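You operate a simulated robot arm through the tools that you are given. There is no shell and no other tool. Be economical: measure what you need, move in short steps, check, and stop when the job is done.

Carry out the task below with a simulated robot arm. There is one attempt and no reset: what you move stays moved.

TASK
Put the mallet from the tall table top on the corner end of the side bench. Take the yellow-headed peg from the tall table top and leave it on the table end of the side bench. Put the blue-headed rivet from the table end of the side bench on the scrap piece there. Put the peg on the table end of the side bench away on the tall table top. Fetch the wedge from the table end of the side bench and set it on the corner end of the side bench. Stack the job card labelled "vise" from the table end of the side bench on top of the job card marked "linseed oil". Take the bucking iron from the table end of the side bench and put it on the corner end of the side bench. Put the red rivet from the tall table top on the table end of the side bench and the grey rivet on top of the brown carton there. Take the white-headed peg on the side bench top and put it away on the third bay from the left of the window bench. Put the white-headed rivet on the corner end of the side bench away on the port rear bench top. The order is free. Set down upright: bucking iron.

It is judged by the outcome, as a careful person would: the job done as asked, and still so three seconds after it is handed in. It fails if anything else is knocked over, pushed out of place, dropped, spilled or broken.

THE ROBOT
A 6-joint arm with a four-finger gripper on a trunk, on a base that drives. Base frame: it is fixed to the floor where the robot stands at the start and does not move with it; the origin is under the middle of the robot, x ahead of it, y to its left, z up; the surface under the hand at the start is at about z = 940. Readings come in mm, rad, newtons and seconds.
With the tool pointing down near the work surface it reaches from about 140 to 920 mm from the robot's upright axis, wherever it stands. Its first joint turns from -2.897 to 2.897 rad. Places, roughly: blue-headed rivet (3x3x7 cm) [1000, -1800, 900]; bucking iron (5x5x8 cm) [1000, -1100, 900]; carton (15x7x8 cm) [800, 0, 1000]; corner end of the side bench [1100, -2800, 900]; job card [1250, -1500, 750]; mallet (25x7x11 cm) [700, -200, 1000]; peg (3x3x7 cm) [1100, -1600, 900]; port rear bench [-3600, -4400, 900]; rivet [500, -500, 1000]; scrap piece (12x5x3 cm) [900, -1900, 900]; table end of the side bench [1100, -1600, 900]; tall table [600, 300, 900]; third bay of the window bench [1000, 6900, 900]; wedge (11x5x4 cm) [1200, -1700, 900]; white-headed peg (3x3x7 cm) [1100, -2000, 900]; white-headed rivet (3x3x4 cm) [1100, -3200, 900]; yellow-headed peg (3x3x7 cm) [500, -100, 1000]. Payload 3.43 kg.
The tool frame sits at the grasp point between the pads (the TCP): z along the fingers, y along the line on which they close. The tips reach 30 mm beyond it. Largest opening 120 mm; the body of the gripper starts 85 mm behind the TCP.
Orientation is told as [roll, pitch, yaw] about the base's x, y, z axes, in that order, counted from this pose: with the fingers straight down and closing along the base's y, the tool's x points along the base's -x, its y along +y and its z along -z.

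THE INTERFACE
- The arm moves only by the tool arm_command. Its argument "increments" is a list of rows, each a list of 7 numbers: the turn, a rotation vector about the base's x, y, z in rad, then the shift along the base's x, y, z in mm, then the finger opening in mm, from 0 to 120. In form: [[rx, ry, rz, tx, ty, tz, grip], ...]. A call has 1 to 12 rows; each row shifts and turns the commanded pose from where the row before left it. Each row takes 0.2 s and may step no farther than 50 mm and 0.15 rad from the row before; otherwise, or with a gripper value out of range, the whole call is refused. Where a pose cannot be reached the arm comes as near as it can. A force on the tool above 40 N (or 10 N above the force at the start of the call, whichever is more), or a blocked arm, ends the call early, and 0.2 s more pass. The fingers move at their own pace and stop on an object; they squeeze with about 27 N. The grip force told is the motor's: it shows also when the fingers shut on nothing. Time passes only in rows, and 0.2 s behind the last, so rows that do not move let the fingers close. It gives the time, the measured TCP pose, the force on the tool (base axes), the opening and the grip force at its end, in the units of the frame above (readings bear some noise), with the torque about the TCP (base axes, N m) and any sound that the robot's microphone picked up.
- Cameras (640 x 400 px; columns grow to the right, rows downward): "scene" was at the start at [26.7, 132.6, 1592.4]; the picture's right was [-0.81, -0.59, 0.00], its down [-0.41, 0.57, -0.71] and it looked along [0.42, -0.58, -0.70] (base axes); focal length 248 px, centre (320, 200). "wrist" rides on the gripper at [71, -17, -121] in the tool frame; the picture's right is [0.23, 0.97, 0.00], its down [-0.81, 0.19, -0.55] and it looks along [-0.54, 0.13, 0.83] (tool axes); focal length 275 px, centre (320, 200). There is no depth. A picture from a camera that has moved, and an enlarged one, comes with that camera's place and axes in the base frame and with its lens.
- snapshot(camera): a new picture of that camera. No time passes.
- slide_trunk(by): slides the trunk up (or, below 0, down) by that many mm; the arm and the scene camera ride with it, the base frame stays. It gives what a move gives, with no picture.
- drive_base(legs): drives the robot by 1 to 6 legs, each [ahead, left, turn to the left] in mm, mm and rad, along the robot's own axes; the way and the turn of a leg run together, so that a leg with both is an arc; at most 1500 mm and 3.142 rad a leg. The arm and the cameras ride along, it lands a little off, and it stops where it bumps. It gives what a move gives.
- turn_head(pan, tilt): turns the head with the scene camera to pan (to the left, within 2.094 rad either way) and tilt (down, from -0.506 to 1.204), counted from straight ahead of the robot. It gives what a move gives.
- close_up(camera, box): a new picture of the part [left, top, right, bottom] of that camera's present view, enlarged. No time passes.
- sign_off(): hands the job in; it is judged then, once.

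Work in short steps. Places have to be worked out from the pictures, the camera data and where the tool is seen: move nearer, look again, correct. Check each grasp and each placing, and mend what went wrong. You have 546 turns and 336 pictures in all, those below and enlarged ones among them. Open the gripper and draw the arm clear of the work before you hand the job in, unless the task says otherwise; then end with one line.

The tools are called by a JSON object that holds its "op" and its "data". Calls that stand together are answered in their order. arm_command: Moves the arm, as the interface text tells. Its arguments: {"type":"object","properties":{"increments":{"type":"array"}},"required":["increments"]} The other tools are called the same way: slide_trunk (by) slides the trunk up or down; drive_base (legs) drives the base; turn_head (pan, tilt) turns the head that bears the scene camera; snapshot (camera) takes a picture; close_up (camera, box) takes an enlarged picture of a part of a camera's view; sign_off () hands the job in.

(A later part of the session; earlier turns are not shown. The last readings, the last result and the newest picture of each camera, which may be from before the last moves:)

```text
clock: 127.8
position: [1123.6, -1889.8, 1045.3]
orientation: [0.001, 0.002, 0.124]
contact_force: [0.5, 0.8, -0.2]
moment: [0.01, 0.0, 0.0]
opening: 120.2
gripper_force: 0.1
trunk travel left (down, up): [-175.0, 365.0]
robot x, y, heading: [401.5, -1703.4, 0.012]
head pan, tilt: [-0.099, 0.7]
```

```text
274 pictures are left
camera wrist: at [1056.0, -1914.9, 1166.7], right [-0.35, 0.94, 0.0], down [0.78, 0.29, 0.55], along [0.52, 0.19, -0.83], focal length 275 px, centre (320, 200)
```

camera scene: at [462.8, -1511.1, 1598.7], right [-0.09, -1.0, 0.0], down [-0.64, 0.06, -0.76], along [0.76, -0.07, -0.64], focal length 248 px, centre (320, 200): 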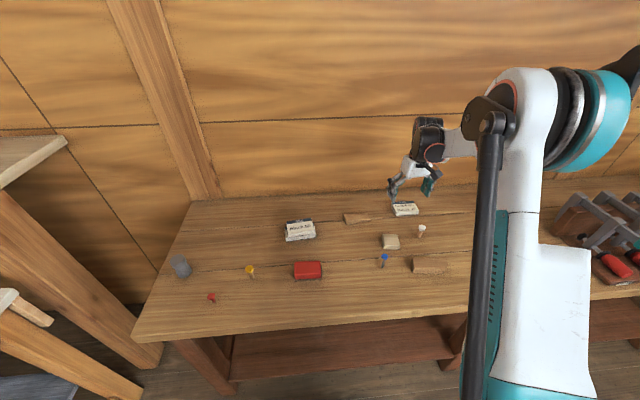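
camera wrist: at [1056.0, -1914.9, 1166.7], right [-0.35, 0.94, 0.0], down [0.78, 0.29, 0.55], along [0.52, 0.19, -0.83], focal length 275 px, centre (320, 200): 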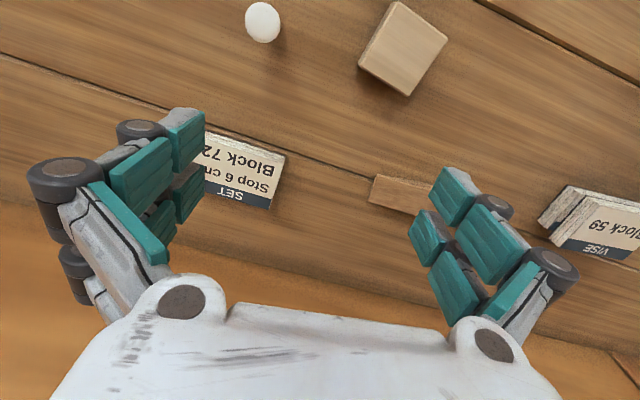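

Blue rivet is near (947,-1773), scrap near (931,-1923). Move over the rivet.

{"op": "arm_command", "data": {"increments": [[0, 0, -0.024, -35, 23, -4, 60], [0, 0, -0.025, -35, 23, -4, 60], [0, 0, -0.025, -35, 23, -4, 60], [0, 0, -0.025, -35, 23, -4, 60], [0, 0, -0.025, -36, 24, -4, 60]]}}

{"op": "snapshot", "data": {"camera": "wrist"}}

```text
clock: 129.0
position: [946.2, -1770.9, 1025.5]
orientation: [0.001, 0.001, 0.0]
contact_force: [-0.1, 1.0, 1.3]
moment: [0.02, -0.01, -0.02]
opening: 59.8
gripper_force: 0.2
trunk travel left (down, up): [-175.0, 365.0]
robot x, y, heading: [398.2, -1705.4, 0.007]
head pan, tilt: [-0.099, 0.7]
```

```text
273 pictures are left
camera wrist: at [875.7, -1788.1, 1147.2], right [-0.23, 0.97, 0.0], down [0.81, 0.19, 0.55], along [0.54, 0.13, -0.83], focal length 275 px, centre (320, 200)
```

wrist: 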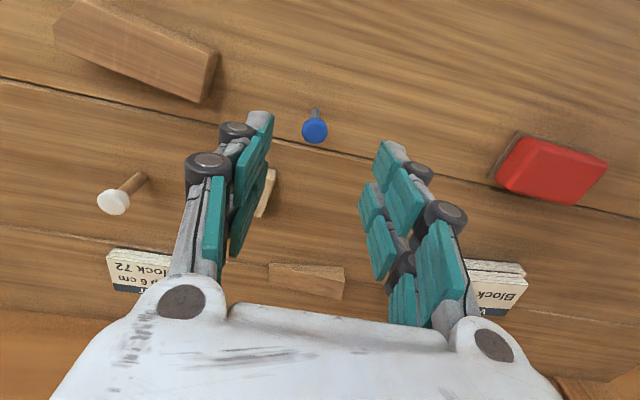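

Rivet at (952,-1773). Descend and grip.

{"op": "arm_command", "data": {"increments": [[0, 0, 0, 5.5, -2, -45, 60], [0, 0, 0, 0, 0, -45, 60], [0, 0, 0, 0, 0, -36, 60], [0, 0, 0, 0, 0, 0, 0], [0, 0, 0, 0, 0, 0, 0], [0, 0, 0, 0, 0, 0, 0]]}}

{"op": "arm_command", "data": {"increments": [[0, 0, 0, 0, 0, 50, 0], [0, 0, 0, 0, 0, 50, 0], [0, 0, 0, 0, 0, 30, 0]]}}

{"op": "snapshot", "data": {"camera": "wrist"}}

```text
clock: 130.4
position: [951.7, -1772.9, 897.7]
orientation: [0.003, 0.002, 0.001]
contact_force: [-0.4, -0.2, -0.7]
moment: [0.01, -0.02, -0.04]
opening: 16.6
gripper_force: 26.8
trunk travel left (down, up): [-175.0, 365.0]
robot x, y, heading: [400.4, -1701.8, 0.009]
head pan, tilt: [-0.099, 0.7]
```

```text
clock: 131.2
position: [951.3, -1774.9, 1030.8]
orientation: [0.001, 0.002, 0.0]
contact_force: [-0.6, 0.3, -0.2]
moment: [0.0, 0.01, 0.0]
opening: 16.3
gripper_force: 26.9
trunk travel left (down, up): [-175.0, 365.0]
robot x, y, heading: [399.3, -1701.2, 0.008]
head pan, tilt: [-0.099, 0.7]
```

```text
272 pictures are left
camera wrist: at [881.3, -1792.0, 1152.5], right [-0.23, 0.97, 0.0], down [0.81, 0.19, 0.55], along [0.54, 0.13, -0.83], focal length 275 px, centre (320, 200)
```

wrist: 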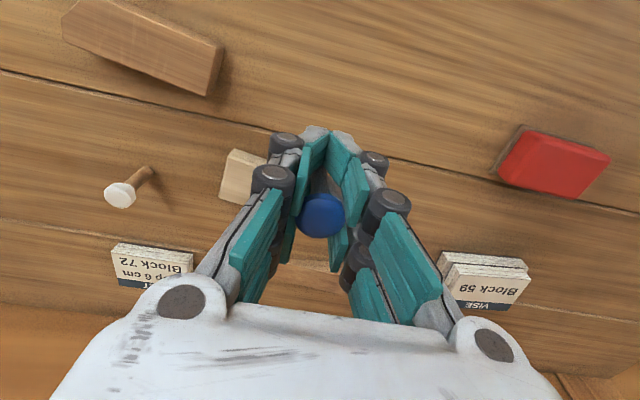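

Held. Move above the scrap piece.

{"op": "arm_command", "data": {"increments": [[0, 0, 0, -6, -37, 0, 0], [0, 0, 0, -6, -37, 0, 0], [0, 0, 0, -6, -37, 0, 0], [0, 0, 0, -2, -37, 0, 0]]}}

{"op": "snapshot", "data": {"camera": "wrist"}}

{"op": "close_up", "data": {"camera": "scene", "box": [360, 190, 480, 290]}}

```text
clock: 132.2
position: [933.4, -1926.2, 1029.6]
orientation: [0.002, 0.003, 0.003]
contact_force: [-0.3, 0.5, -1.1]
moment: [-0.03, -0.04, -0.02]
opening: 16.3
gripper_force: 26.4
trunk travel left (down, up): [-175.0, 365.0]
robot x, y, heading: [401.8, -1702.4, 0.005]
head pan, tilt: [-0.099, 0.7]
```

```text
271 pictures are left
camera wrist: at [862.4, -1942.0, 1151.7], right [-0.23, 0.97, 0.0], down [0.81, 0.19, 0.55], along [0.54, 0.13, -0.83], focal length 275 px, centre (320, 200)
```

wrist: 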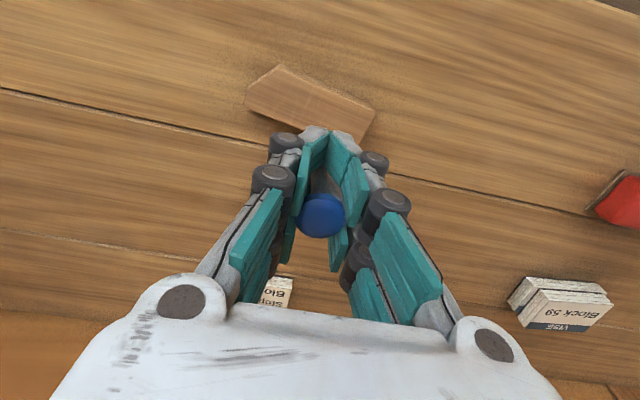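

```text
4.00 times, centred on (420, 240) of scene
camera zoom: at [462.6, -1511.1, 1598.7], right [-0.09, -1.0, 0.0], down [-0.64, 0.06, -0.76], along [0.76, -0.07, -0.64], focal length 991 px, centre (-80, 40)
```

zoom: 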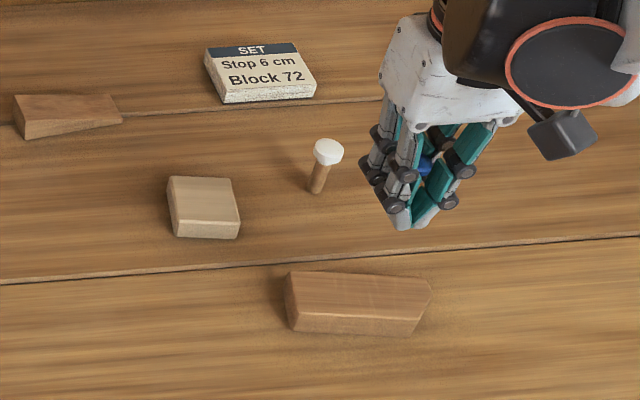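

Scrap top centre computes to (932,-1933). I lower to z≈945 and check.

{"op": "arm_command", "data": {"increments": [[0, 0, 0, -1.5, -7, -40, 0], [0, 0, 0, 0, 0, -30, 0], [0, 0, 0, 0, 0, -15, 0], [0, 0, 0, 0, 0, 0, 0]]}}

{"op": "close_up", "data": {"camera": "wrist", "box": [200, 30, 440, 200]}}

{"op": "close_up", "data": {"camera": "scene", "box": [380, 210, 480, 290]}}

```text
clock: 133.2
position: [930.2, -1932.3, 943.0]
orientation: [0.001, 0.0, -0.001]
contact_force: [-0.4, 1.0, -0.3]
moment: [-0.03, 0.01, 0.0]
opening: 16.5
gripper_force: 26.9
trunk travel left (down, up): [-175.0, 365.0]
robot x, y, heading: [399.5, -1702.8, 0.004]
head pan, tilt: [-0.099, 0.7]
```

```text
2.35 times, centred on (320, 115) of wrist
camera zoom: at [859.9, -1948.5, 1065.3], right [-0.23, 0.97, 0.0], down [0.81, 0.19, 0.55], along [0.54, 0.13, -0.83], focal length 648 px, centre (320, 400)
```

zoom: 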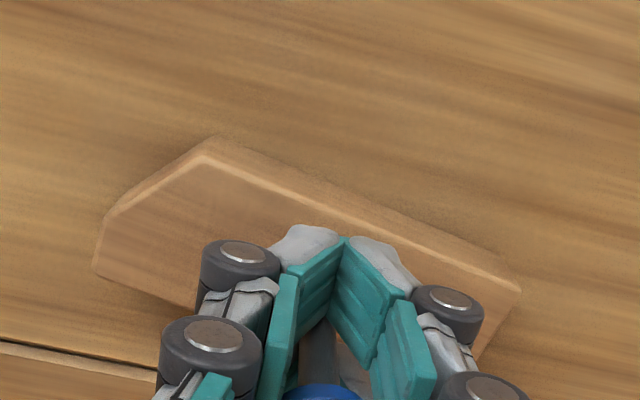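

```text
5.00 times, centred on (430, 250) of scene
camera zoom: at [462.9, -1510.9, 1598.7], right [-0.09, -1.0, 0.0], down [-0.64, 0.06, -0.76], along [0.76, -0.07, -0.64], focal length 1239 px, centre (-230, -50)
```

zoom: 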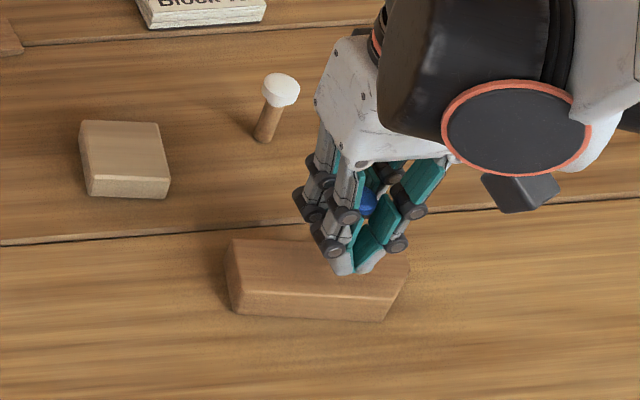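

Good; shift +5 in x and lower to contact (expected ~928).

{"op": "arm_command", "data": {"increments": [[0, 0, 0, 5, 0, -8, 0], [0, 0, 0, 0, 0, -3, 0], [0, 0, 0, 0, 0, 0, 0]]}}

{"op": "arm_command", "data": {"increments": [[0, 0, 0, 0, 0, -2, 0], [0, 0, 0, 0, 0, 0, 0]]}}

{"op": "arm_command", "data": {"increments": [[0, 0, 0, 0, 0, -1.5, 0], [0, 0, 0, 0, 0, 0, 0]]}}

```text
clock: 134.0
position: [937.0, -1930.1, 932.9]
orientation: [0.001, 0.002, 0.001]
contact_force: [-0.9, -0.3, 0.7]
moment: [0.02, -0.01, 0.01]
opening: 16.4
gripper_force: 26.3
trunk travel left (down, up): [-175.0, 365.0]
robot x, y, heading: [396.7, -1698.1, 0.011]
head pan, tilt: [-0.099, 0.7]
```

```text
clock: 134.6
position: [936.6, -1930.4, 929.8]
orientation: [0.001, 0.003, 0.002]
contact_force: [-0.2, -0.1, -0.3]
moment: [0.0, 0.0, -0.01]
opening: 16.4
gripper_force: 26.8
trunk travel left (down, up): [-175.0, 365.0]
robot x, y, heading: [397.8, -1699.3, 0.01]
head pan, tilt: [-0.099, 0.7]
```

```text
clock: 135.2
position: [936.5, -1930.9, 929.8]
orientation: [0.002, 0.002, 0.0]
contact_force: [-0.1, -0.6, -1.0]
moment: [0.02, 0.05, -0.01]
opening: 16.4
gripper_force: 27.1
trunk travel left (down, up): [-175.0, 365.0]
robot x, y, heading: [400.5, -1695.3, 0.007]
head pan, tilt: [-0.099, 0.7]
```

{"op": "arm_command", "data": {"increments": [[0, 0, 0, 0, 0, -1.5, 0], [0, 0, 0, 0, 0, 0, 0]]}}

{"op": "arm_command", "data": {"increments": [[0, 0, 0, 0, 0, -1.5, 0], [0, 0, 0, 0, 0, 0, 0]]}}

{"op": "arm_command", "data": {"increments": [[0, 0, 0, 0, 0, -1.5, 0], [0, 0, 0, 0, 0, 0, 0]]}}

```text
clock: 135.8
position: [936.4, -1929.7, 927.0]
orientation: [0.003, 0.002, -0.001]
contact_force: [0.1, -1.2, -1.0]
moment: [-0.02, 0.04, 0.0]
opening: 16.3
gripper_force: 27.3
trunk travel left (down, up): [-175.0, 365.0]
robot x, y, heading: [398.4, -1698.5, 0.008]
head pan, tilt: [-0.099, 0.7]
```

```text
clock: 136.4
position: [937.4, -1929.1, 925.2]
orientation: [0.002, 0.004, -0.002]
contact_force: [0.0, 0.4, -0.3]
moment: [0.02, 0.0, 0.01]
opening: 16.5
gripper_force: 27.4
trunk travel left (down, up): [-175.0, 365.0]
robot x, y, heading: [400.5, -1700.1, 0.007]
head pan, tilt: [-0.099, 0.7]
```

```text
clock: 137.0
position: [937.3, -1929.6, 924.2]
orientation: [0.002, 0.001, 0.001]
contact_force: [0.2, 0.5, 0.0]
moment: [-0.02, 0.02, 0.0]
opening: 16.3
gripper_force: 27.2
trunk travel left (down, up): [-175.0, 365.0]
robot x, y, heading: [395.8, -1701.1, 0.011]
head pan, tilt: [-0.099, 0.7]
```

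{"op": "arm_command", "data": {"increments": [[0, 0, 0, 0, 0, -1.5, 0], [0, 0, 0, 0, 0, 0, 0]]}}

{"op": "arm_command", "data": {"increments": [[0, 0, 0, 0, 0, -1.5, 0], [0, 0, 0, 0, 0, 0, 0]]}}

{"op": "close_up", "data": {"camera": "wrist", "box": [200, 30, 440, 250]}}

```text
clock: 137.6
position: [937.5, -1929.2, 924.3]
orientation: [0.0, -0.001, 0.0]
contact_force: [5.0, -2.0, 24.3]
moment: [-0.1, -0.22, 0.0]
opening: 16.2
gripper_force: 27.0
trunk travel left (down, up): [-175.0, 365.0]
robot x, y, heading: [397.0, -1703.8, 0.005]
head pan, tilt: [-0.099, 0.7]
```

```text
clock: 138.2
position: [936.7, -1930.2, 922.3]
orientation: [0.0, 0.002, 0.002]
contact_force: [5.1, 0.8, 20.3]
moment: [-0.02, -0.16, 0.05]
opening: 16.5
gripper_force: 27.5
trunk travel left (down, up): [-175.0, 365.0]
robot x, y, heading: [401.2, -1703.4, 0.002]
head pan, tilt: [-0.099, 0.7]
```

```text
1.82 times, centred on (320, 140) of wrist
camera zoom: at [865.7, -1946.5, 1043.9], right [-0.23, 0.97, 0.0], down [0.81, 0.19, 0.55], along [0.54, 0.13, -0.83], focal length 500 px, centre (320, 309)
```

zoom: 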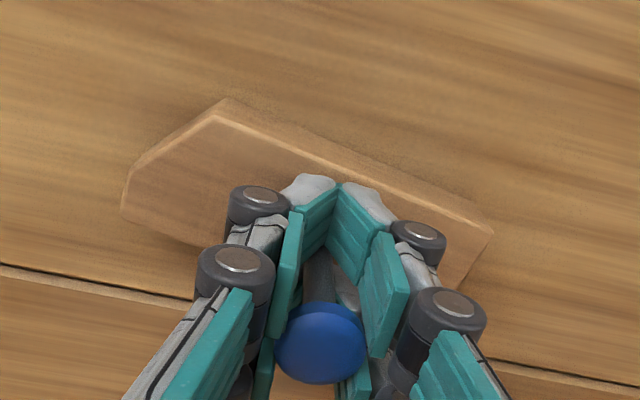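

Seated. Ease up 1.5 mm, release, rise and look.

{"op": "arm_command", "data": {"increments": [[0, 0, 0, 0, 0, 1.5, 0], [0, 0, 0, 0, 0, 0.5, 10], [0, 0, 0, 0, 0, 0, 20], [0, 0, 0, 0, 0, 0, 40], [0, 0, 0, 0, 0, 0, 60], [0, 0, 0, 0, 0, 30, 60], [0, 0, 0, 0, 0, 45, 60], [0, 0, 0, 0, 0, 45, 60]]}}

{"op": "snapshot", "data": {"camera": "wrist"}}

{"op": "close_up", "data": {"camera": "scene", "box": [360, 190, 480, 290]}}

```text
clock: 140.0
position: [935.2, -1930.3, 1044.7]
orientation: [0.002, 0.001, 0.001]
contact_force: [-1.0, -0.1, -0.3]
moment: [0.01, 0.02, 0.01]
opening: 60.2
gripper_force: 0.0
trunk travel left (down, up): [-175.0, 365.0]
robot x, y, heading: [399.9, -1699.6, 0.011]
head pan, tilt: [-0.099, 0.7]
```

```text
266 pictures are left
camera wrist: at [864.5, -1948.0, 1166.7], right [-0.23, 0.97, 0.0], down [0.81, 0.19, 0.55], along [0.54, 0.13, -0.83], focal length 275 px, centre (320, 200)
```

wrist: 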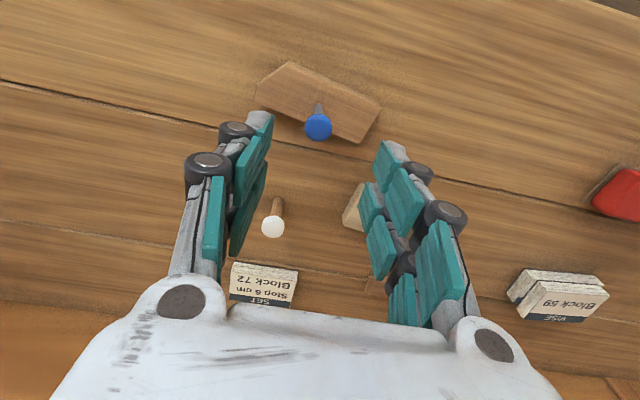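

```text
4.00 times, centred on (420, 240) of scene
camera zoom: at [462.3, -1510.6, 1598.7], right [-0.09, -1.0, 0.0], down [-0.64, 0.06, -0.77], along [0.76, -0.07, -0.64], focal length 991 px, centre (-80, 40)
```

zoom: 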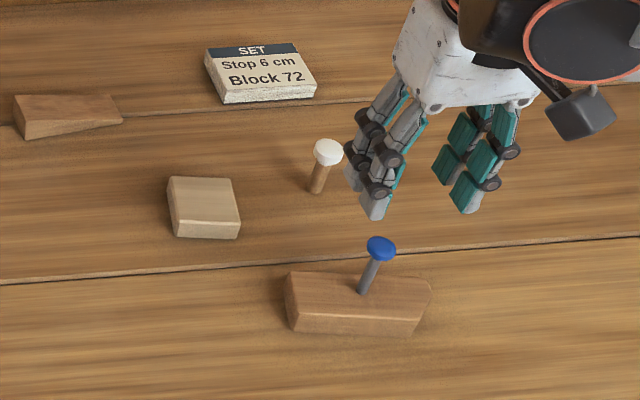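

Blue rivet stands on the scrap. Next the wedge near (1181,-1728): I move above it while turning the tool 90° so the fingers close across its 5 cm width.

{"op": "arm_command", "data": {"increments": [[0, 0, 0.143, 22, 18, 0, 100], [0, 0, 0.143, 22, 18, 0, 100], [0, 0, 0.143, 22, 18, 0, 100], [0, 0, 0.143, 22, 18, 0, 100], [0, 0, 0.143, 22, 18, 0, 100], [0, 0, 0.143, 22, 18, 0, 100], [0, 0, 0.143, 22, 18, 0, 100], [0, 0, 0.143, 22, 18, 0, 100], [0, 0, 0.143, 22, 18, 0, 100], [0, 0, 0.143, 22, 18, 0, 100], [0, 0, 0.14, 22, 18, 0, 100]]}}

{"op": "snapshot", "data": {"camera": "wrist"}}

```text
clock: 142.4
position: [1182.6, -1731.2, 1044.1]
orientation: [0.002, 0.002, 1.574]
contact_force: [0.4, 0.8, -1.0]
moment: [0.01, -0.01, -0.04]
opening: 99.7
gripper_force: 0.1
trunk travel left (down, up): [-175.0, 365.0]
robot x, y, heading: [397.3, -1700.3, 0.007]
head pan, tilt: [-0.099, 0.7]
```

```text
264 pictures are left
camera wrist: at [1199.9, -1802.0, 1166.1], right [-0.97, -0.23, 0.0], down [-0.19, 0.81, 0.55], along [-0.13, 0.54, -0.83], focal length 275 px, centre (320, 200)
```

wrist: 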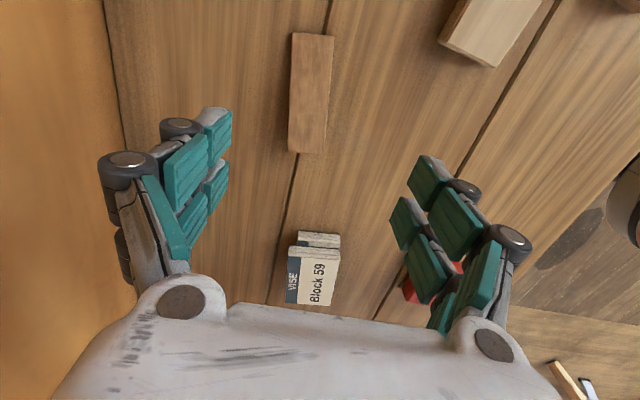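

Wedge axis runs (1202,-1787)→(1185,-1687), ~40 mm wide. I turn +0.17, centre at (1191,-1722), descend and grip.

{"op": "arm_command", "data": {"increments": [[0, 0, 0.085, 4, 5, -30, 80], [0, 0, 0.085, 4, 4, -40, 80], [0, 0, 0, 0, 0, -45, 80], [0, 0, 0, 0, 0, -29, 80], [0, 0, 0, 0, 0, 0, 80]]}}

{"op": "snapshot", "data": {"camera": "wrist"}}

```text
clock: 143.6
position: [1188.2, -1724.7, 897.6]
orientation: [0.001, 0.002, 1.74]
contact_force: [0.9, 0.0, -0.1]
moment: [-0.02, 0.04, 0.02]
opening: 80.0
gripper_force: 0.0
trunk travel left (down, up): [-175.0, 365.0]
robot x, y, heading: [400.6, -1701.5, 0.013]
head pan, tilt: [-0.099, 0.7]
```

```text
263 pictures are left
camera wrist: at [1217.4, -1791.3, 1019.8], right [-0.92, -0.39, 0.0], down [-0.33, 0.77, 0.55], along [-0.22, 0.51, -0.83], focal length 275 px, centre (320, 200)
```

wrist: 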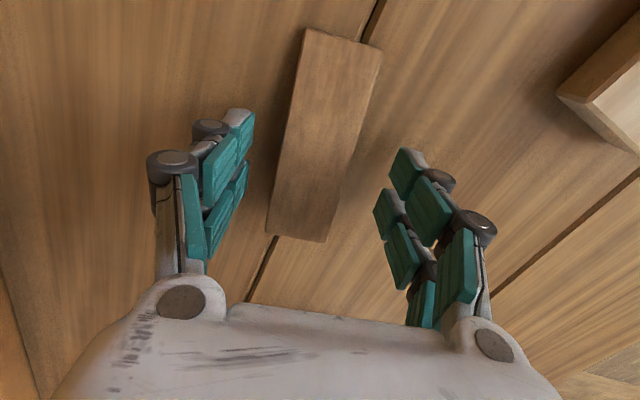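

Well aligned. Close and lift.

{"op": "arm_command", "data": {"increments": [[0, 0, 0, 0, 0, 0, 0], [0, 0, 0, 0, 0, 0, 0], [0, 0, 0, 0, 0, 0, 0]]}}

{"op": "arm_command", "data": {"increments": [[0, 0, 0, 0, 0, 50, 0], [0, 0, 0, 0, 0, 50, 0], [0, 0, 0, -20, 0, 45, 0], [0, 0, 0, -40, 0, 30, 0], [0, 0, 0, -40, 0, 25, 0], [0, 0, 0, -40, 0, 25, 0], [0, 0, 0, -40, 0, 25, 0]]}}

{"op": "snapshot", "data": {"camera": "wrist"}}

```text
clock: 144.4
position: [1188.8, -1724.1, 898.8]
orientation: [0.002, 0.003, 1.74]
contact_force: [-0.5, -0.6, 1.0]
moment: [0.0, -0.01, -0.02]
opening: 39.4
gripper_force: 26.5
trunk travel left (down, up): [-175.0, 365.0]
robot x, y, heading: [401.6, -1698.1, 0.005]
head pan, tilt: [-0.099, 0.7]
```

```text
clock: 146.0
position: [1004.5, -1725.0, 1151.8]
orientation: [-0.001, 0.003, 1.741]
contact_force: [0.1, -0.3, -1.0]
moment: [-0.02, -0.01, -0.01]
opening: 39.2
gripper_force: 27.0
trunk travel left (down, up): [-175.0, 365.0]
robot x, y, heading: [402.0, -1699.7, 0.011]
head pan, tilt: [-0.099, 0.7]
```

```text
262 pictures are left
camera wrist: at [1033.5, -1791.3, 1273.1], right [-0.92, -0.39, 0.0], down [-0.33, 0.77, 0.55], along [-0.22, 0.51, -0.83], focal length 275 px, centre (320, 200)
```

wrist: 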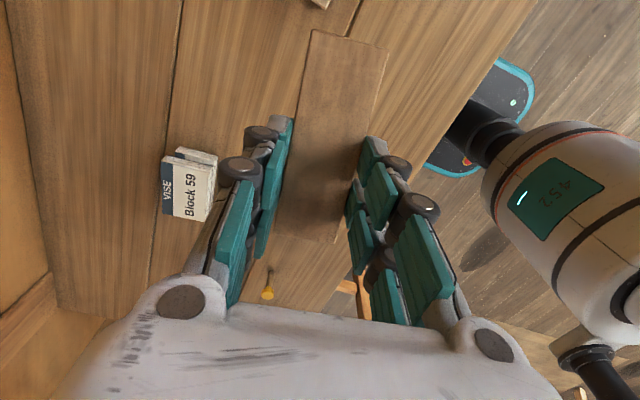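

Wedge held. Retract the arm in front of the bench, raise, and drive along toward the corner end, then look.

{"op": "arm_command", "data": {"increments": [[0, 0, 0, -40, 0, 25, 0], [0, 0, 0, -40, 0, 25, 0], [0, 0, 0, -40, 0, 25, 0], [0, 0, 0, -40, 0, 0, 0], [0, 0, 0, -40, 0, 0, 0]]}}

{"op": "drive_base", "data": {"legs": [[-20, -900, 0]]}}

{"op": "turn_head", "data": {"pan": -0.3, "tilt": 0.6}}

{"op": "snapshot", "data": {"camera": "scene"}}

```text
clock: 147.2
position: [807.2, -1724.1, 1224.2]
orientation: [0.001, 0.002, 1.741]
contact_force: [-0.9, -0.6, 0.2]
moment: [0.0, -0.02, 0.0]
opening: 39.2
gripper_force: 27.2
trunk travel left (down, up): [-175.0, 365.0]
robot x, y, heading: [397.8, -1702.5, 0.006]
head pan, tilt: [-0.099, 0.7]
```

```text
clock: 151.9
position: [786.7, -2622.7, 1225.9]
orientation: [0.001, 0.001, 1.724]
contact_force: [0.4, -0.8, 0.0]
moment: [-0.02, -0.04, -0.01]
opening: 39.2
gripper_force: 27.4
trunk travel left (down, up): [-175.0, 365.0]
robot x, y, heading: [377.6, -2593.5, -0.006]
head pan, tilt: [-0.099, 0.7]
```

```text
clock: 152.7
position: [786.0, -2621.7, 1224.8]
orientation: [0.0, 0.001, 1.725]
contact_force: [0.3, 0.0, -0.4]
moment: [0.0, -0.01, -0.02]
opening: 39.3
gripper_force: 26.8
trunk travel left (down, up): [-175.0, 365.0]
robot x, y, heading: [378.2, -2594.2, -0.011]
head pan, tilt: [-0.3, 0.6]
```

```text
261 pictures are left
camera scene: at [443.8, -2419.9, 1607.0], right [-0.3, -0.95, 0.0], down [-0.54, 0.17, -0.82], along [0.79, -0.24, -0.57], focal length 248 px, centre (320, 200)
```

scene: 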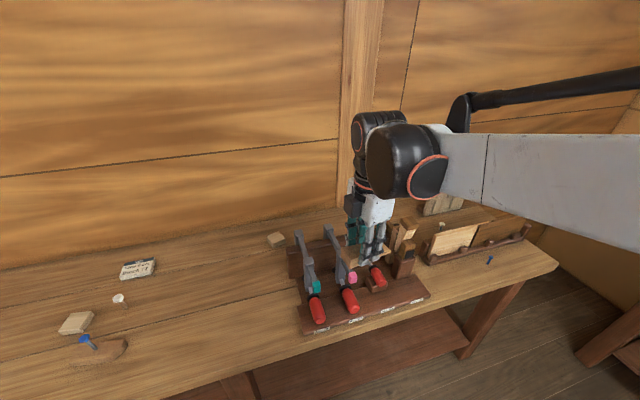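

I drive further to see the corner end fully.

{"op": "drive_base", "data": {"legs": [[-40, -500, 0]]}}

{"op": "turn_head", "data": {"pan": -0.15, "tilt": 0.65}}

{"op": "snapshot", "data": {"camera": "scene"}}

{"op": "snapshot", "data": {"camera": "wrist"}}

```text
clock: 155.6
position: [742.2, -3127.1, 1226.3]
orientation: [0.003, 0.001, 1.722]
contact_force: [0.1, 0.0, 0.1]
moment: [-0.03, -0.01, 0.01]
opening: 39.2
gripper_force: 27.3
trunk travel left (down, up): [-175.0, 365.0]
robot x, y, heading: [335.7, -3096.9, -0.009]
head pan, tilt: [-0.3, 0.6]
```

```text
clock: 156.3
position: [741.1, -3126.6, 1225.3]
orientation: [0.002, 0.001, 1.723]
contact_force: [0.6, 0.3, -1.2]
moment: [0.01, -0.01, 0.01]
opening: 39.1
gripper_force: 27.0
trunk travel left (down, up): [-175.0, 365.0]
robot x, y, heading: [336.0, -3092.3, -0.009]
head pan, tilt: [-0.15, 0.649]
```

```text
260 pictures are left
camera scene: at [401.2, -2910.6, 1603.0], right [-0.16, -0.99, 0.0], down [-0.6, 0.1, -0.8], along [0.79, -0.13, -0.6], focal length 248 px, centre (320, 200)
```

scene: 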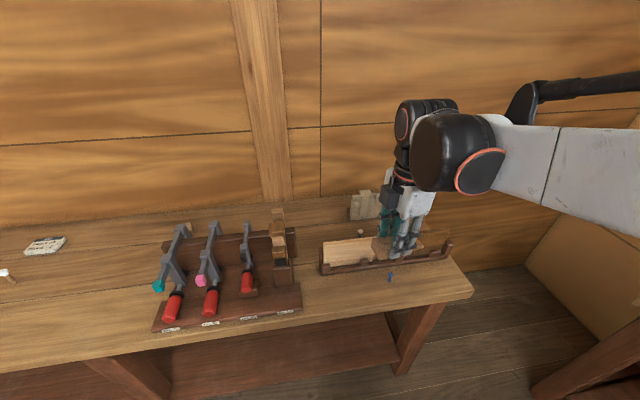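

```text
259 pictures are left
camera wrist: at [769.6, -3193.7, 1347.3], right [-0.93, -0.37, 0.0], down [-0.31, 0.77, 0.55], along [-0.21, 0.51, -0.83], focal length 275 px, centre (320, 200)
```

wrist: 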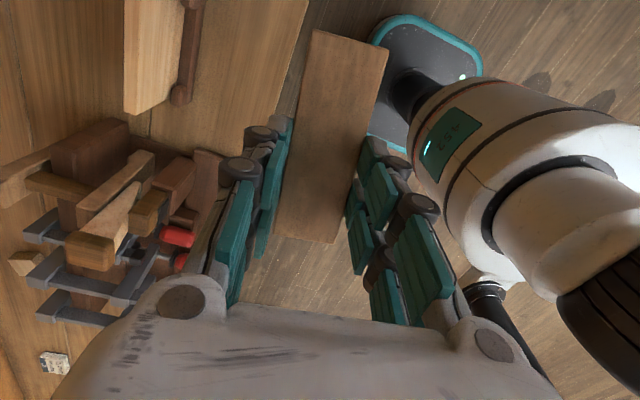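

{"op": "close_up", "data": {"camera": "scene", "box": [270, 170, 480, 320]}}

```text
2.67 times, centred on (375, 245) of scene
camera zoom: at [401.2, -2910.6, 1603.0], right [-0.16, -0.99, 0.0], down [-0.6, 0.1, -0.8], along [0.79, -0.13, -0.6], focal length 661 px, centre (173, 80)
```

zoom: 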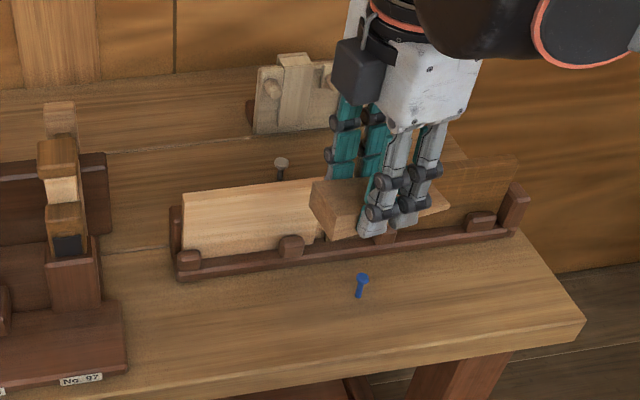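

Free strip in front of the tray: x 790–925, y −2930…−3490, blue pin at (873,-3233). I take the wedge to (855,-3400).

{"op": "arm_command", "data": {"increments": [[0, 0, 0, 14, -34, -20, 0], [0, 0, 0, 14, -34, -20, 0], [0, 0, 0, 14, -34, -20, 0], [0, 0, 0, 14, -34, -20, 0], [0, 0, 0, 14, -34, -20, 0], [0, 0, 0, 14, -34, -20, 0], [0, 0, 0, 15, -35, -20, 0], [0, 0, 0, 15, -35, -20, 0]]}}

{"op": "snapshot", "data": {"camera": "wrist"}}

{"op": "snapshot", "data": {"camera": "scene"}}

```text
clock: 158.1
position: [855.7, -3400.6, 1066.0]
orientation: [0.002, 0.002, 1.723]
contact_force: [-0.4, -0.3, -0.4]
moment: [0.0, 0.0, 0.0]
opening: 39.1
gripper_force: 27.0
trunk travel left (down, up): [-175.0, 365.0]
robot x, y, heading: [334.7, -3093.4, -0.006]
head pan, tilt: [-0.15, 0.649]
```

```text
257 pictures are left
camera wrist: at [884.0, -3468.2, 1188.3], right [-0.93, -0.38, 0.0], down [-0.31, 0.77, 0.55], along [-0.21, 0.51, -0.83], focal length 275 px, centre (320, 200)
```

wrist: 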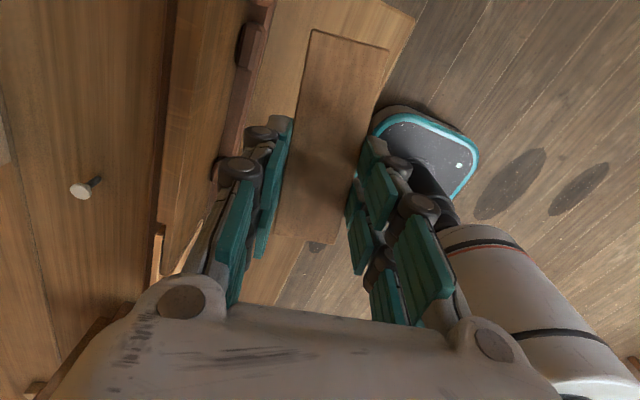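

```text
256 pictures are left
camera scene: at [401.8, -2911.3, 1603.0], right [-0.16, -0.99, 0.0], down [-0.6, 0.1, -0.8], along [0.79, -0.13, -0.61], focal length 248 px, centre (320, 200)
```

scene: 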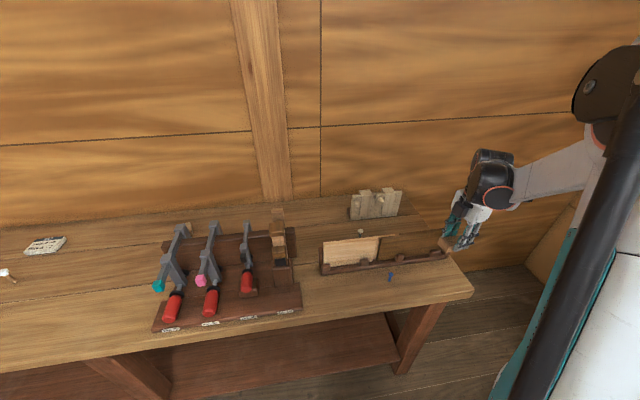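

Clear. Lower the wedge to contact (expected ~899).

{"op": "arm_command", "data": {"increments": [[0, 0, 0, 0, 5, -45, 0], [0, 0, 0, 0, 5, -45, 0], [0, 0, 0, 0, 0, -45, 0], [0, 0, 0, 0, 0, -25, 0], [0, 0, 0, 0, 0, 0, 0]]}}

{"op": "arm_command", "data": {"increments": [[0, 0, 0, 0, 0, -2.5, 0], [0, 0, 0, 0, 0, 0, 0]]}}

{"op": "arm_command", "data": {"increments": [[0, 0, 0, 0, 0, -2, 0], [0, 0, 0, 0, 0, 0, 0]]}}

{"op": "arm_command", "data": {"increments": [[0, 0, 0, 0, 0, -1.5, 0], [0, 0, 0, 0, 0, 0, 0]]}}

```text
clock: 159.3
position: [855.1, -3390.4, 905.8]
orientation: [0.002, 0.002, 1.722]
contact_force: [0.4, 0.6, -0.1]
moment: [0.04, -0.03, 0.01]
opening: 39.4
gripper_force: 26.9
trunk travel left (down, up): [-175.0, 365.0]
robot x, y, heading: [331.4, -3096.7, -0.01]
head pan, tilt: [-0.15, 0.649]
```

```text
clock: 159.9
position: [855.5, -3389.9, 903.0]
orientation: [0.002, 0.001, 1.723]
contact_force: [0.3, 0.0, -0.7]
moment: [0.0, 0.02, -0.04]
opening: 39.5
gripper_force: 27.2
trunk travel left (down, up): [-175.0, 365.0]
robot x, y, heading: [335.6, -3092.7, -0.011]
head pan, tilt: [-0.15, 0.649]
```

```text
clock: 160.5
position: [855.7, -3390.6, 901.8]
orientation: [0.003, 0.002, 1.723]
contact_force: [-0.3, 0.6, -1.4]
moment: [0.01, -0.03, -0.01]
opening: 39.1
gripper_force: 26.8
trunk travel left (down, up): [-175.0, 365.0]
robot x, y, heading: [332.2, -3095.0, -0.017]
head pan, tilt: [-0.15, 0.649]
```

```text
clock: 161.1
position: [855.9, -3390.3, 899.1]
orientation: [0.002, 0.0, 1.723]
contact_force: [-0.7, 0.6, -0.8]
moment: [0.01, 0.0, 0.0]
opening: 39.5
gripper_force: 26.7
trunk travel left (down, up): [-175.0, 365.0]
robot x, y, heading: [335.7, -3095.4, -0.006]
head pan, tilt: [-0.15, 0.649]
```

At the expected height; one more millimetre or so, then release and rise.

{"op": "arm_command", "data": {"increments": [[0, 0, 0, 0, 0, -1, 0], [0, 0, 0, 0, 0, 0, 0], [0, 0, 0, 0, 0, 0, 36], [0, 0, 0, 0, 0, 0, 50], [0, 0, 0, 0, 0, 0, 70], [0, 0, 0, 0, 0, 40, 70], [0, 0, 0, 0, 0, 45, 70], [0, 0, 0, 0, 0, 45, 70], [0, 0, 0, 0, 0, 45, 70]]}}

{"op": "snapshot", "data": {"camera": "wrist"}}

```text
clock: 163.1
position: [857.7, -3389.1, 1074.9]
orientation: [0.002, 0.002, 1.722]
contact_force: [-0.3, -0.8, 0.9]
moment: [0.02, 0.01, 0.0]
opening: 70.1
gripper_force: 0.2
trunk travel left (down, up): [-175.0, 365.0]
robot x, y, heading: [339.9, -3097.6, -0.01]
head pan, tilt: [-0.15, 0.649]
```

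```text
255 pictures are left
camera wrist: at [885.6, -3456.7, 1196.7], right [-0.93, -0.37, 0.0], down [-0.31, 0.77, 0.55], along [-0.21, 0.51, -0.83], focal length 275 px, centre (320, 200)
```

wrist: 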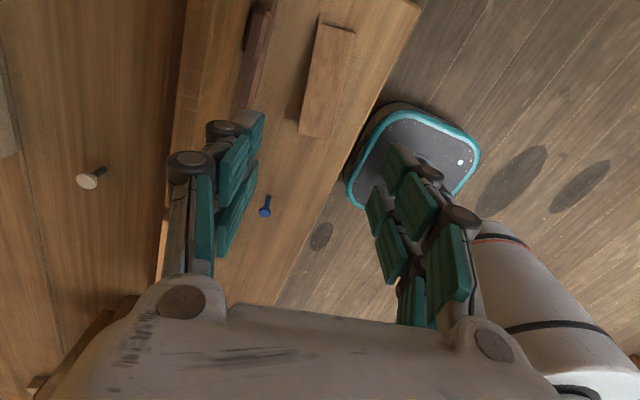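

Wedge is down. Now the white-headed rivet at ~(1092,-3190): move above with yaw back to 0.

{"op": "arm_command", "data": {"increments": [[0, 0, -0.1435, 19.5, 16.6, 0, 60], [0, 0, -0.1435, 19.5, 16.6, 0, 60], [0, 0, -0.1435, 19.5, 16.6, 0, 60], [0, 0, -0.1435, 19.5, 16.6, 0, 60], [0, 0, -0.1435, 19.5, 16.6, 0, 60], [0, 0, -0.1435, 19.5, 16.6, 0, 60], [0, 0, -0.1435, 19.5, 16.6, 0, 60], [0, 0, -0.1435, 19.5, 16.6, 0, 60], [0, 0, -0.1435, 19.5, 16.6, 0, 60], [0, 0, -0.1435, 19.5, 16.6, 0, 60], [0, 0, -0.1435, 19.5, 16.6, 0, 60], [0, 0, -0.1435, 19.5, 16.4, 0, 60]]}}

{"op": "snapshot", "data": {"camera": "wrist"}}

{"op": "close_up", "data": {"camera": "scene", "box": [300, 160, 480, 300]}}

```text
clock: 165.7
position: [1089.0, -3189.9, 1073.2]
orientation: [0.003, 0.003, -0.002]
contact_force: [-0.1, -0.8, 0.4]
moment: [0.01, -0.01, 0.0]
opening: 60.1
gripper_force: 0.0
trunk travel left (down, up): [-175.0, 365.0]
robot x, y, heading: [331.5, -3094.8, -0.007]
head pan, tilt: [-0.15, 0.649]
```

```text
254 pictures are left
camera wrist: at [1017.9, -3206.6, 1195.9], right [-0.23, 0.97, 0.0], down [0.81, 0.19, 0.55], along [0.54, 0.13, -0.83], focal length 275 px, centre (320, 200)
```

wrist: 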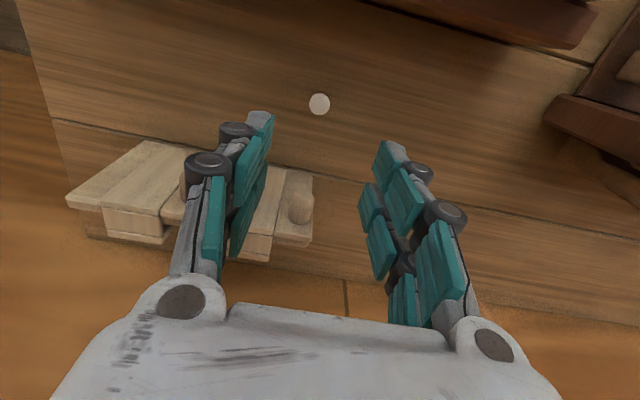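

```text
2.86 times, centred on (390, 230) of scene
camera zoom: at [401.8, -2910.4, 1603.0], right [-0.16, -0.99, 0.0], down [-0.6, 0.1, -0.8], along [0.79, -0.13, -0.61], focal length 708 px, centre (120, 114)
```

zoom: 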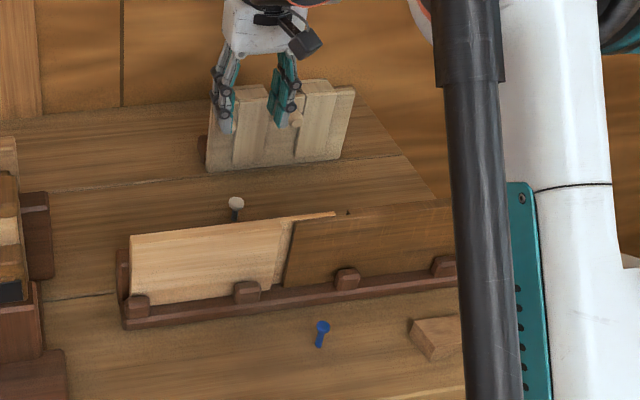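

Rivet at (1092,-3189); the board stands at x≥1196, clear. Descend and grip.

{"op": "arm_command", "data": {"increments": [[0, 0, 0, 3, 0.5, -48, 60], [0, 0, 0, 0, 0, -48, 60], [0, 0, 0, 0, 0, -48, 60], [0, 0, 0, 0, 0, -30, 60], [0, 0, 0, 0, 0, 0, 0], [0, 0, 0, 0, 0, 0, 0], [0, 0, 0, 0, 0, 0, 0]]}}

{"op": "arm_command", "data": {"increments": [[0, 0, 0, 0, 0, 50, 0], [0, 0, 0, 0, 0, 50, 0], [0, 0, 0, 0, 0, 50, 0], [0, 0, 0, -20, 0, 45, 0], [0, 0, 0, -40, 0, 30, 0], [0, 0, 0, -45, 0, 20, 0], [0, 0, 0, -45, 0, 20, 0], [0, 0, 0, -45, 0, 20, 0], [0, 0, 0, -45, 0, 20, 0], [0, 0, 0, -45, 0, 20, 0], [0, 0, 0, -45, 0, 20, 0], [0, 0, 0, -45, 0, 20, 0]]}}

{"op": "snapshot", "data": {"camera": "wrist"}}

```text
clock: 167.3
position: [1092.5, -3189.1, 898.6]
orientation: [0.002, 0.003, 0.002]
contact_force: [1.0, -0.4, 0.2]
moment: [-0.01, -0.04, -0.01]
opening: 18.3
gripper_force: 26.9
trunk travel left (down, up): [-175.0, 365.0]
robot x, y, heading: [332.4, -3095.4, -0.014]
head pan, tilt: [-0.15, 0.649]
```

```text
clock: 170.1
position: [783.8, -3201.0, 1277.0]
orientation: [0.0, 0.003, 0.017]
contact_force: [0.4, 0.1, 0.1]
moment: [0.01, 0.09, 0.02]
opening: 18.3
gripper_force: 27.4
trunk travel left (down, up): [-175.0, 365.0]
robot x, y, heading: [335.4, -3096.0, -0.015]
head pan, tilt: [-0.15, 0.649]
stopped in row 12: the arm was blocked; the commanded pose is now the measured one
```

```text
252 pictures are left
camera wrist: at [713.6, -3219.2, 1399.0], right [-0.25, 0.97, 0.0], down [0.81, 0.21, 0.55], along [0.53, 0.14, -0.83], focal length 275 px, centre (320, 200)
```

wrist: 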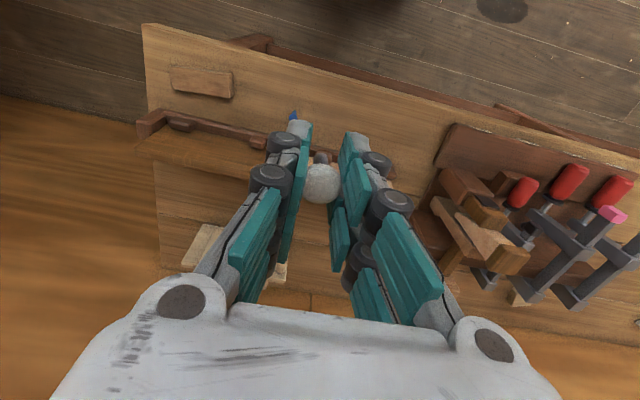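

Rivet held. Drive: back off, face -y, then strafe to x≈-3600 in front of the port rear bench.

{"op": "drive_base", "data": {"legs": [[-350, 0, 0], [0, 0, -1.56], [0, -1500, 0], [0, -1000, 0]]}}

{"op": "turn_head", "data": {"pan": -0.5, "tilt": 0.4}}

{"op": "snapshot", "data": {"camera": "scene"}}

```text
clock: 187.7
position: [-2559.0, -3514.2, 1278.1]
orientation: [0.001, 0.001, -1.535]
contact_force: [-0.5, -1.0, -0.2]
moment: [0.01, -0.02, 0.04]
opening: 17.7
gripper_force: 27.0
trunk travel left (down, up): [-175.0, 365.0]
robot x, y, heading: [-2464.9, -3061.6, -1.569]
head pan, tilt: [-0.15, 0.649]
```

```text
clock: 188.6
position: [-2555.5, -3515.1, 1278.4]
orientation: [0.001, 0.001, -1.524]
contact_force: [-0.1, 0.4, -1.1]
moment: [0.0, 0.06, 0.02]
opening: 17.4
gripper_force: 26.9
trunk travel left (down, up): [-175.0, 365.0]
robot x, y, heading: [-2462.5, -3065.8, -1.568]
head pan, tilt: [-0.499, 0.4]
```

```text
251 pictures are left
camera scene: at [-2279.9, -3136.4, 1618.9], right [-0.98, 0.19, 0.0], down [0.09, 0.45, -0.89], along [-0.17, -0.87, -0.45], focal length 248 px, centre (320, 200)
```

scene: 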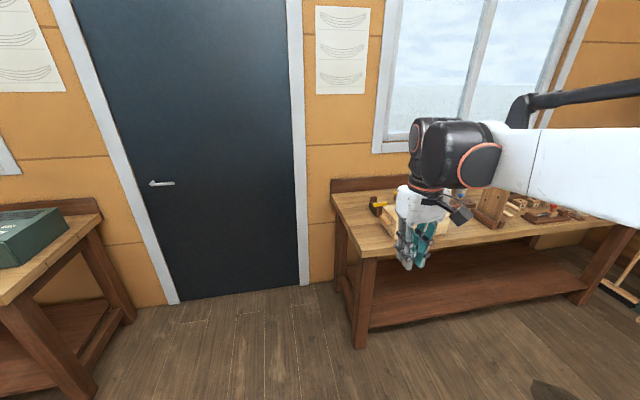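

Bench front edge ≈ y -3960. I strafe 900 more and go ahead 350, then look.

{"op": "drive_base", "data": {"legs": [[0, -900, 0], [350, 0, 0]]}}

{"op": "turn_head", "data": {"pan": -0.2, "tilt": 0.6}}

{"op": "snapshot", "data": {"camera": "scene"}}

{"op": "snapshot", "data": {"camera": "wrist"}}

```text
clock: 195.2
position: [-3449.6, -3870.8, 1277.9]
orientation: [0.002, 0.001, -1.517]
contact_force: [0.5, -0.5, -0.5]
moment: [0.02, -0.02, -0.05]
opening: 17.6
gripper_force: 26.7
trunk travel left (down, up): [-175.0, 365.0]
robot x, y, heading: [-3361.0, -3420.0, -1.562]
head pan, tilt: [-0.499, 0.4]
```

```text
clock: 196.0
position: [-3447.4, -3870.8, 1277.1]
orientation: [0.0, 0.002, -1.515]
contact_force: [1.7, -0.5, -0.6]
moment: [-0.01, 0.05, 0.03]
opening: 17.6
gripper_force: 26.7
trunk travel left (down, up): [-175.0, 365.0]
robot x, y, heading: [-3359.5, -3418.7, -1.564]
head pan, tilt: [-0.201, 0.6]
```

```text
250 pictures are left
camera scene: at [-3176.2, -3486.6, 1610.2], right [-0.98, 0.18, 0.0], down [0.1, 0.53, -0.84], along [-0.15, -0.83, -0.54], focal length 248 px, centre (320, 200)
```

scene: 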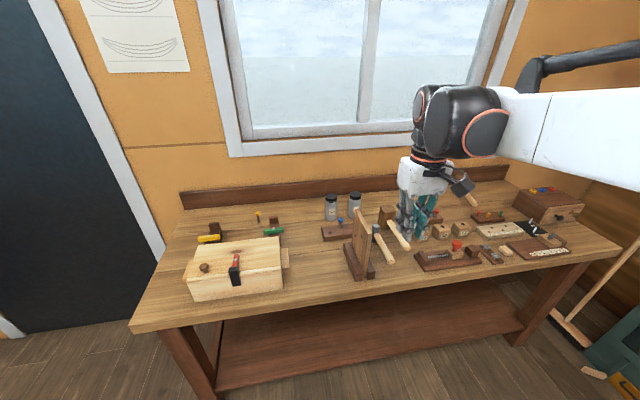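

```text
249 pictures are left
camera wrist: at [-3468.1, -3800.1, 1399.3], right [0.96, 0.28, 0.0], down [0.24, -0.8, 0.55], along [0.16, -0.53, -0.83], focal length 275 px, centre (320, 200)
```

wrist: 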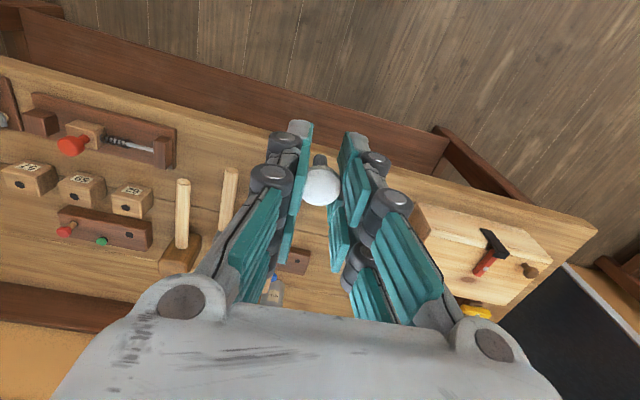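

Free spot between the box and the holder at about (-3272,-4070). I move over it, then lower to z≈1000.

{"op": "arm_command", "data": {"increments": [[0, 0, 0, 35, -30, 0, 0], [0, 0, 0, 35, -30, 0, 0], [0, 0, 0, 35, -35, 0, 0], [0, 0, 0, 35, -35, 0, 0], [0, 0, 0, 35, -35, 0, 0], [0, 0, 0, 0, -34, -35, 0], [0, 0, 0, 0, 0, -48, 0], [0, 0, 0, 0, 0, -48, 0], [0, 0, 0, 0, 0, -48, 0], [0, 0, 0, 0, 0, -48, 0], [0, 0, 0, 0, 0, -48, 0]]}}

{"op": "snapshot", "data": {"camera": "scene"}}

{"op": "snapshot", "data": {"camera": "wrist"}}

```text
clock: 198.4
position: [-3272.9, -4070.2, 1001.5]
orientation: [-0.001, 0.002, -1.517]
contact_force: [-0.7, -0.9, -0.6]
moment: [-0.01, -0.01, 0.02]
opening: 17.5
gripper_force: 27.1
trunk travel left (down, up): [-175.0, 365.0]
robot x, y, heading: [-3358.2, -3419.3, -1.561]
head pan, tilt: [-0.201, 0.6]
```

```text
248 pictures are left
camera scene: at [-3177.0, -3486.4, 1607.2], right [-0.98, 0.19, 0.0], down [0.11, 0.56, -0.82], along [-0.16, -0.81, -0.57], focal length 248 px, centre (320, 200)
```

scene: 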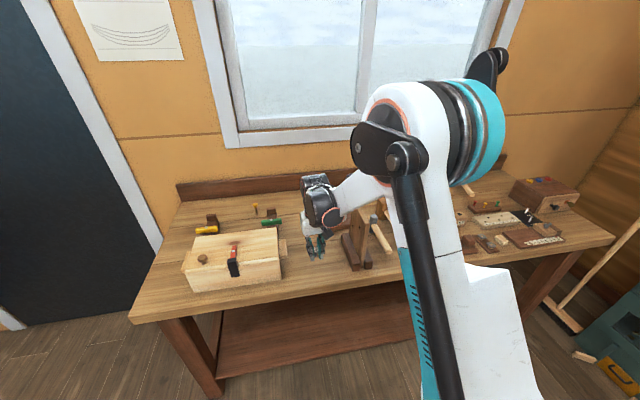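

```text
247 pictures are left
camera wrist: at [-3294.0, -3999.9, 1123.2], right [0.96, 0.28, 0.0], down [0.23, -0.8, 0.55], along [0.16, -0.53, -0.83], focal length 275 px, centre (320, 200)
```

wrist: 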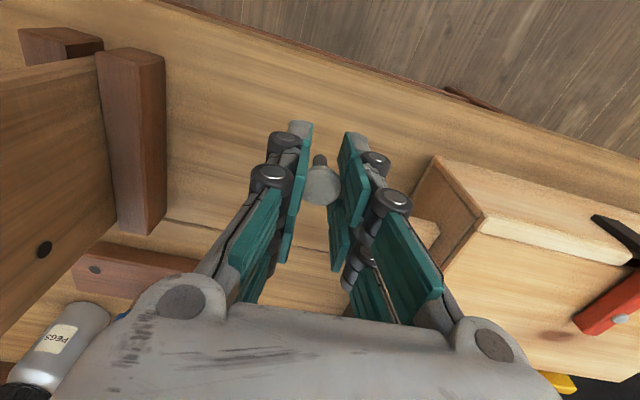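

Shift 12 mm to centre between holder and box, lower to ~955, then in fine steps.

{"op": "arm_command", "data": {"increments": [[0, 0, 0, -12, 0, -20, 0], [0, 0, 0, 0, 0, -25, 0], [0, 0, 0, 0, 0, 0, 0]]}}

{"op": "close_up", "data": {"camera": "scene", "box": [270, 190, 390, 290]}}

{"op": "close_up", "data": {"camera": "wrist", "box": [220, 60, 440, 230]}}

```text
clock: 199.2
position: [-3286.0, -4069.4, 954.8]
orientation: [-0.001, 0.003, -1.518]
contact_force: [0.2, -1.1, -0.1]
moment: [0.01, 0.0, 0.01]
opening: 17.5
gripper_force: 27.1
trunk travel left (down, up): [-175.0, 365.0]
robot x, y, heading: [-3356.6, -3419.6, -1.562]
head pan, tilt: [-0.201, 0.6]
```

```text
4.00 times, centred on (330, 240) of scene
camera zoom: at [-3176.9, -3485.9, 1607.3], right [-0.98, 0.19, 0.0], down [0.11, 0.55, -0.82], along [-0.16, -0.81, -0.57], focal length 991 px, centre (280, 40)
```

zoom: 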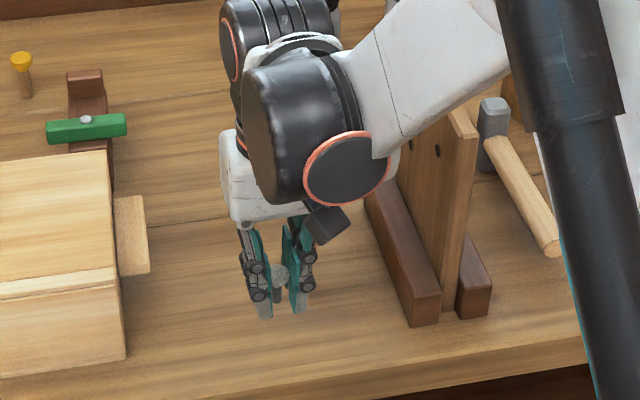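

```text
2.35 times, centred on (330, 145) of wrist
camera zoom: at [-3306.6, -3998.8, 1077.9], right [0.96, 0.28, 0.0], down [0.23, -0.8, 0.55], along [0.16, -0.53, -0.83], focal length 648 px, centre (296, 329)
```

zoom: 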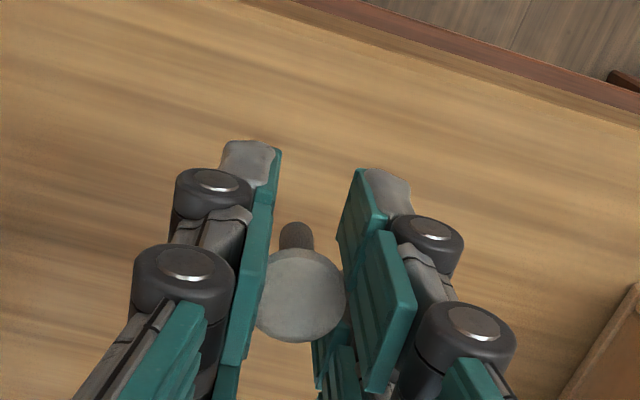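

{"op": "arm_command", "data": {"increments": [[0, 0, 0, 0, 0, -3, 0], [0, 0, 0, 0, 0, -3, 0], [0, 0, 0, 0, 0, -3, 0], [0, 0, 0, 0, 0, -3, 0], [0, 0, 0, 0, 0, -3, 0], [0, 0, 0, 0, 0, -3, 0], [0, 0, 0, 0, 0, -3, 0], [0, 0, 0, 0, 0, -3, 0]]}}

{"op": "close_up", "data": {"camera": "scene", "box": [270, 190, 390, 290]}}

```text
clock: 201.0
position: [-3286.2, -4069.4, 934.1]
orientation: [0.0, 0.002, -1.518]
contact_force: [-0.1, -0.2, -0.2]
moment: [0.01, -0.02, 0.02]
opening: 17.5
gripper_force: 26.6
trunk travel left (down, up): [-175.0, 365.0]
robot x, y, heading: [-3359.5, -3418.8, -1.561]
head pan, tilt: [-0.201, 0.6]
```

```text
4.00 times, centred on (330, 240) of scene
camera zoom: at [-3177.1, -3485.8, 1607.3], right [-0.98, 0.19, 0.0], down [0.11, 0.55, -0.82], along [-0.16, -0.81, -0.57], focal length 991 px, centre (280, 40)
```

zoom: 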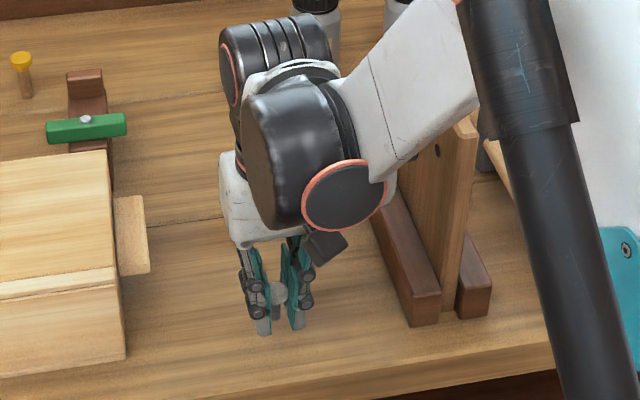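

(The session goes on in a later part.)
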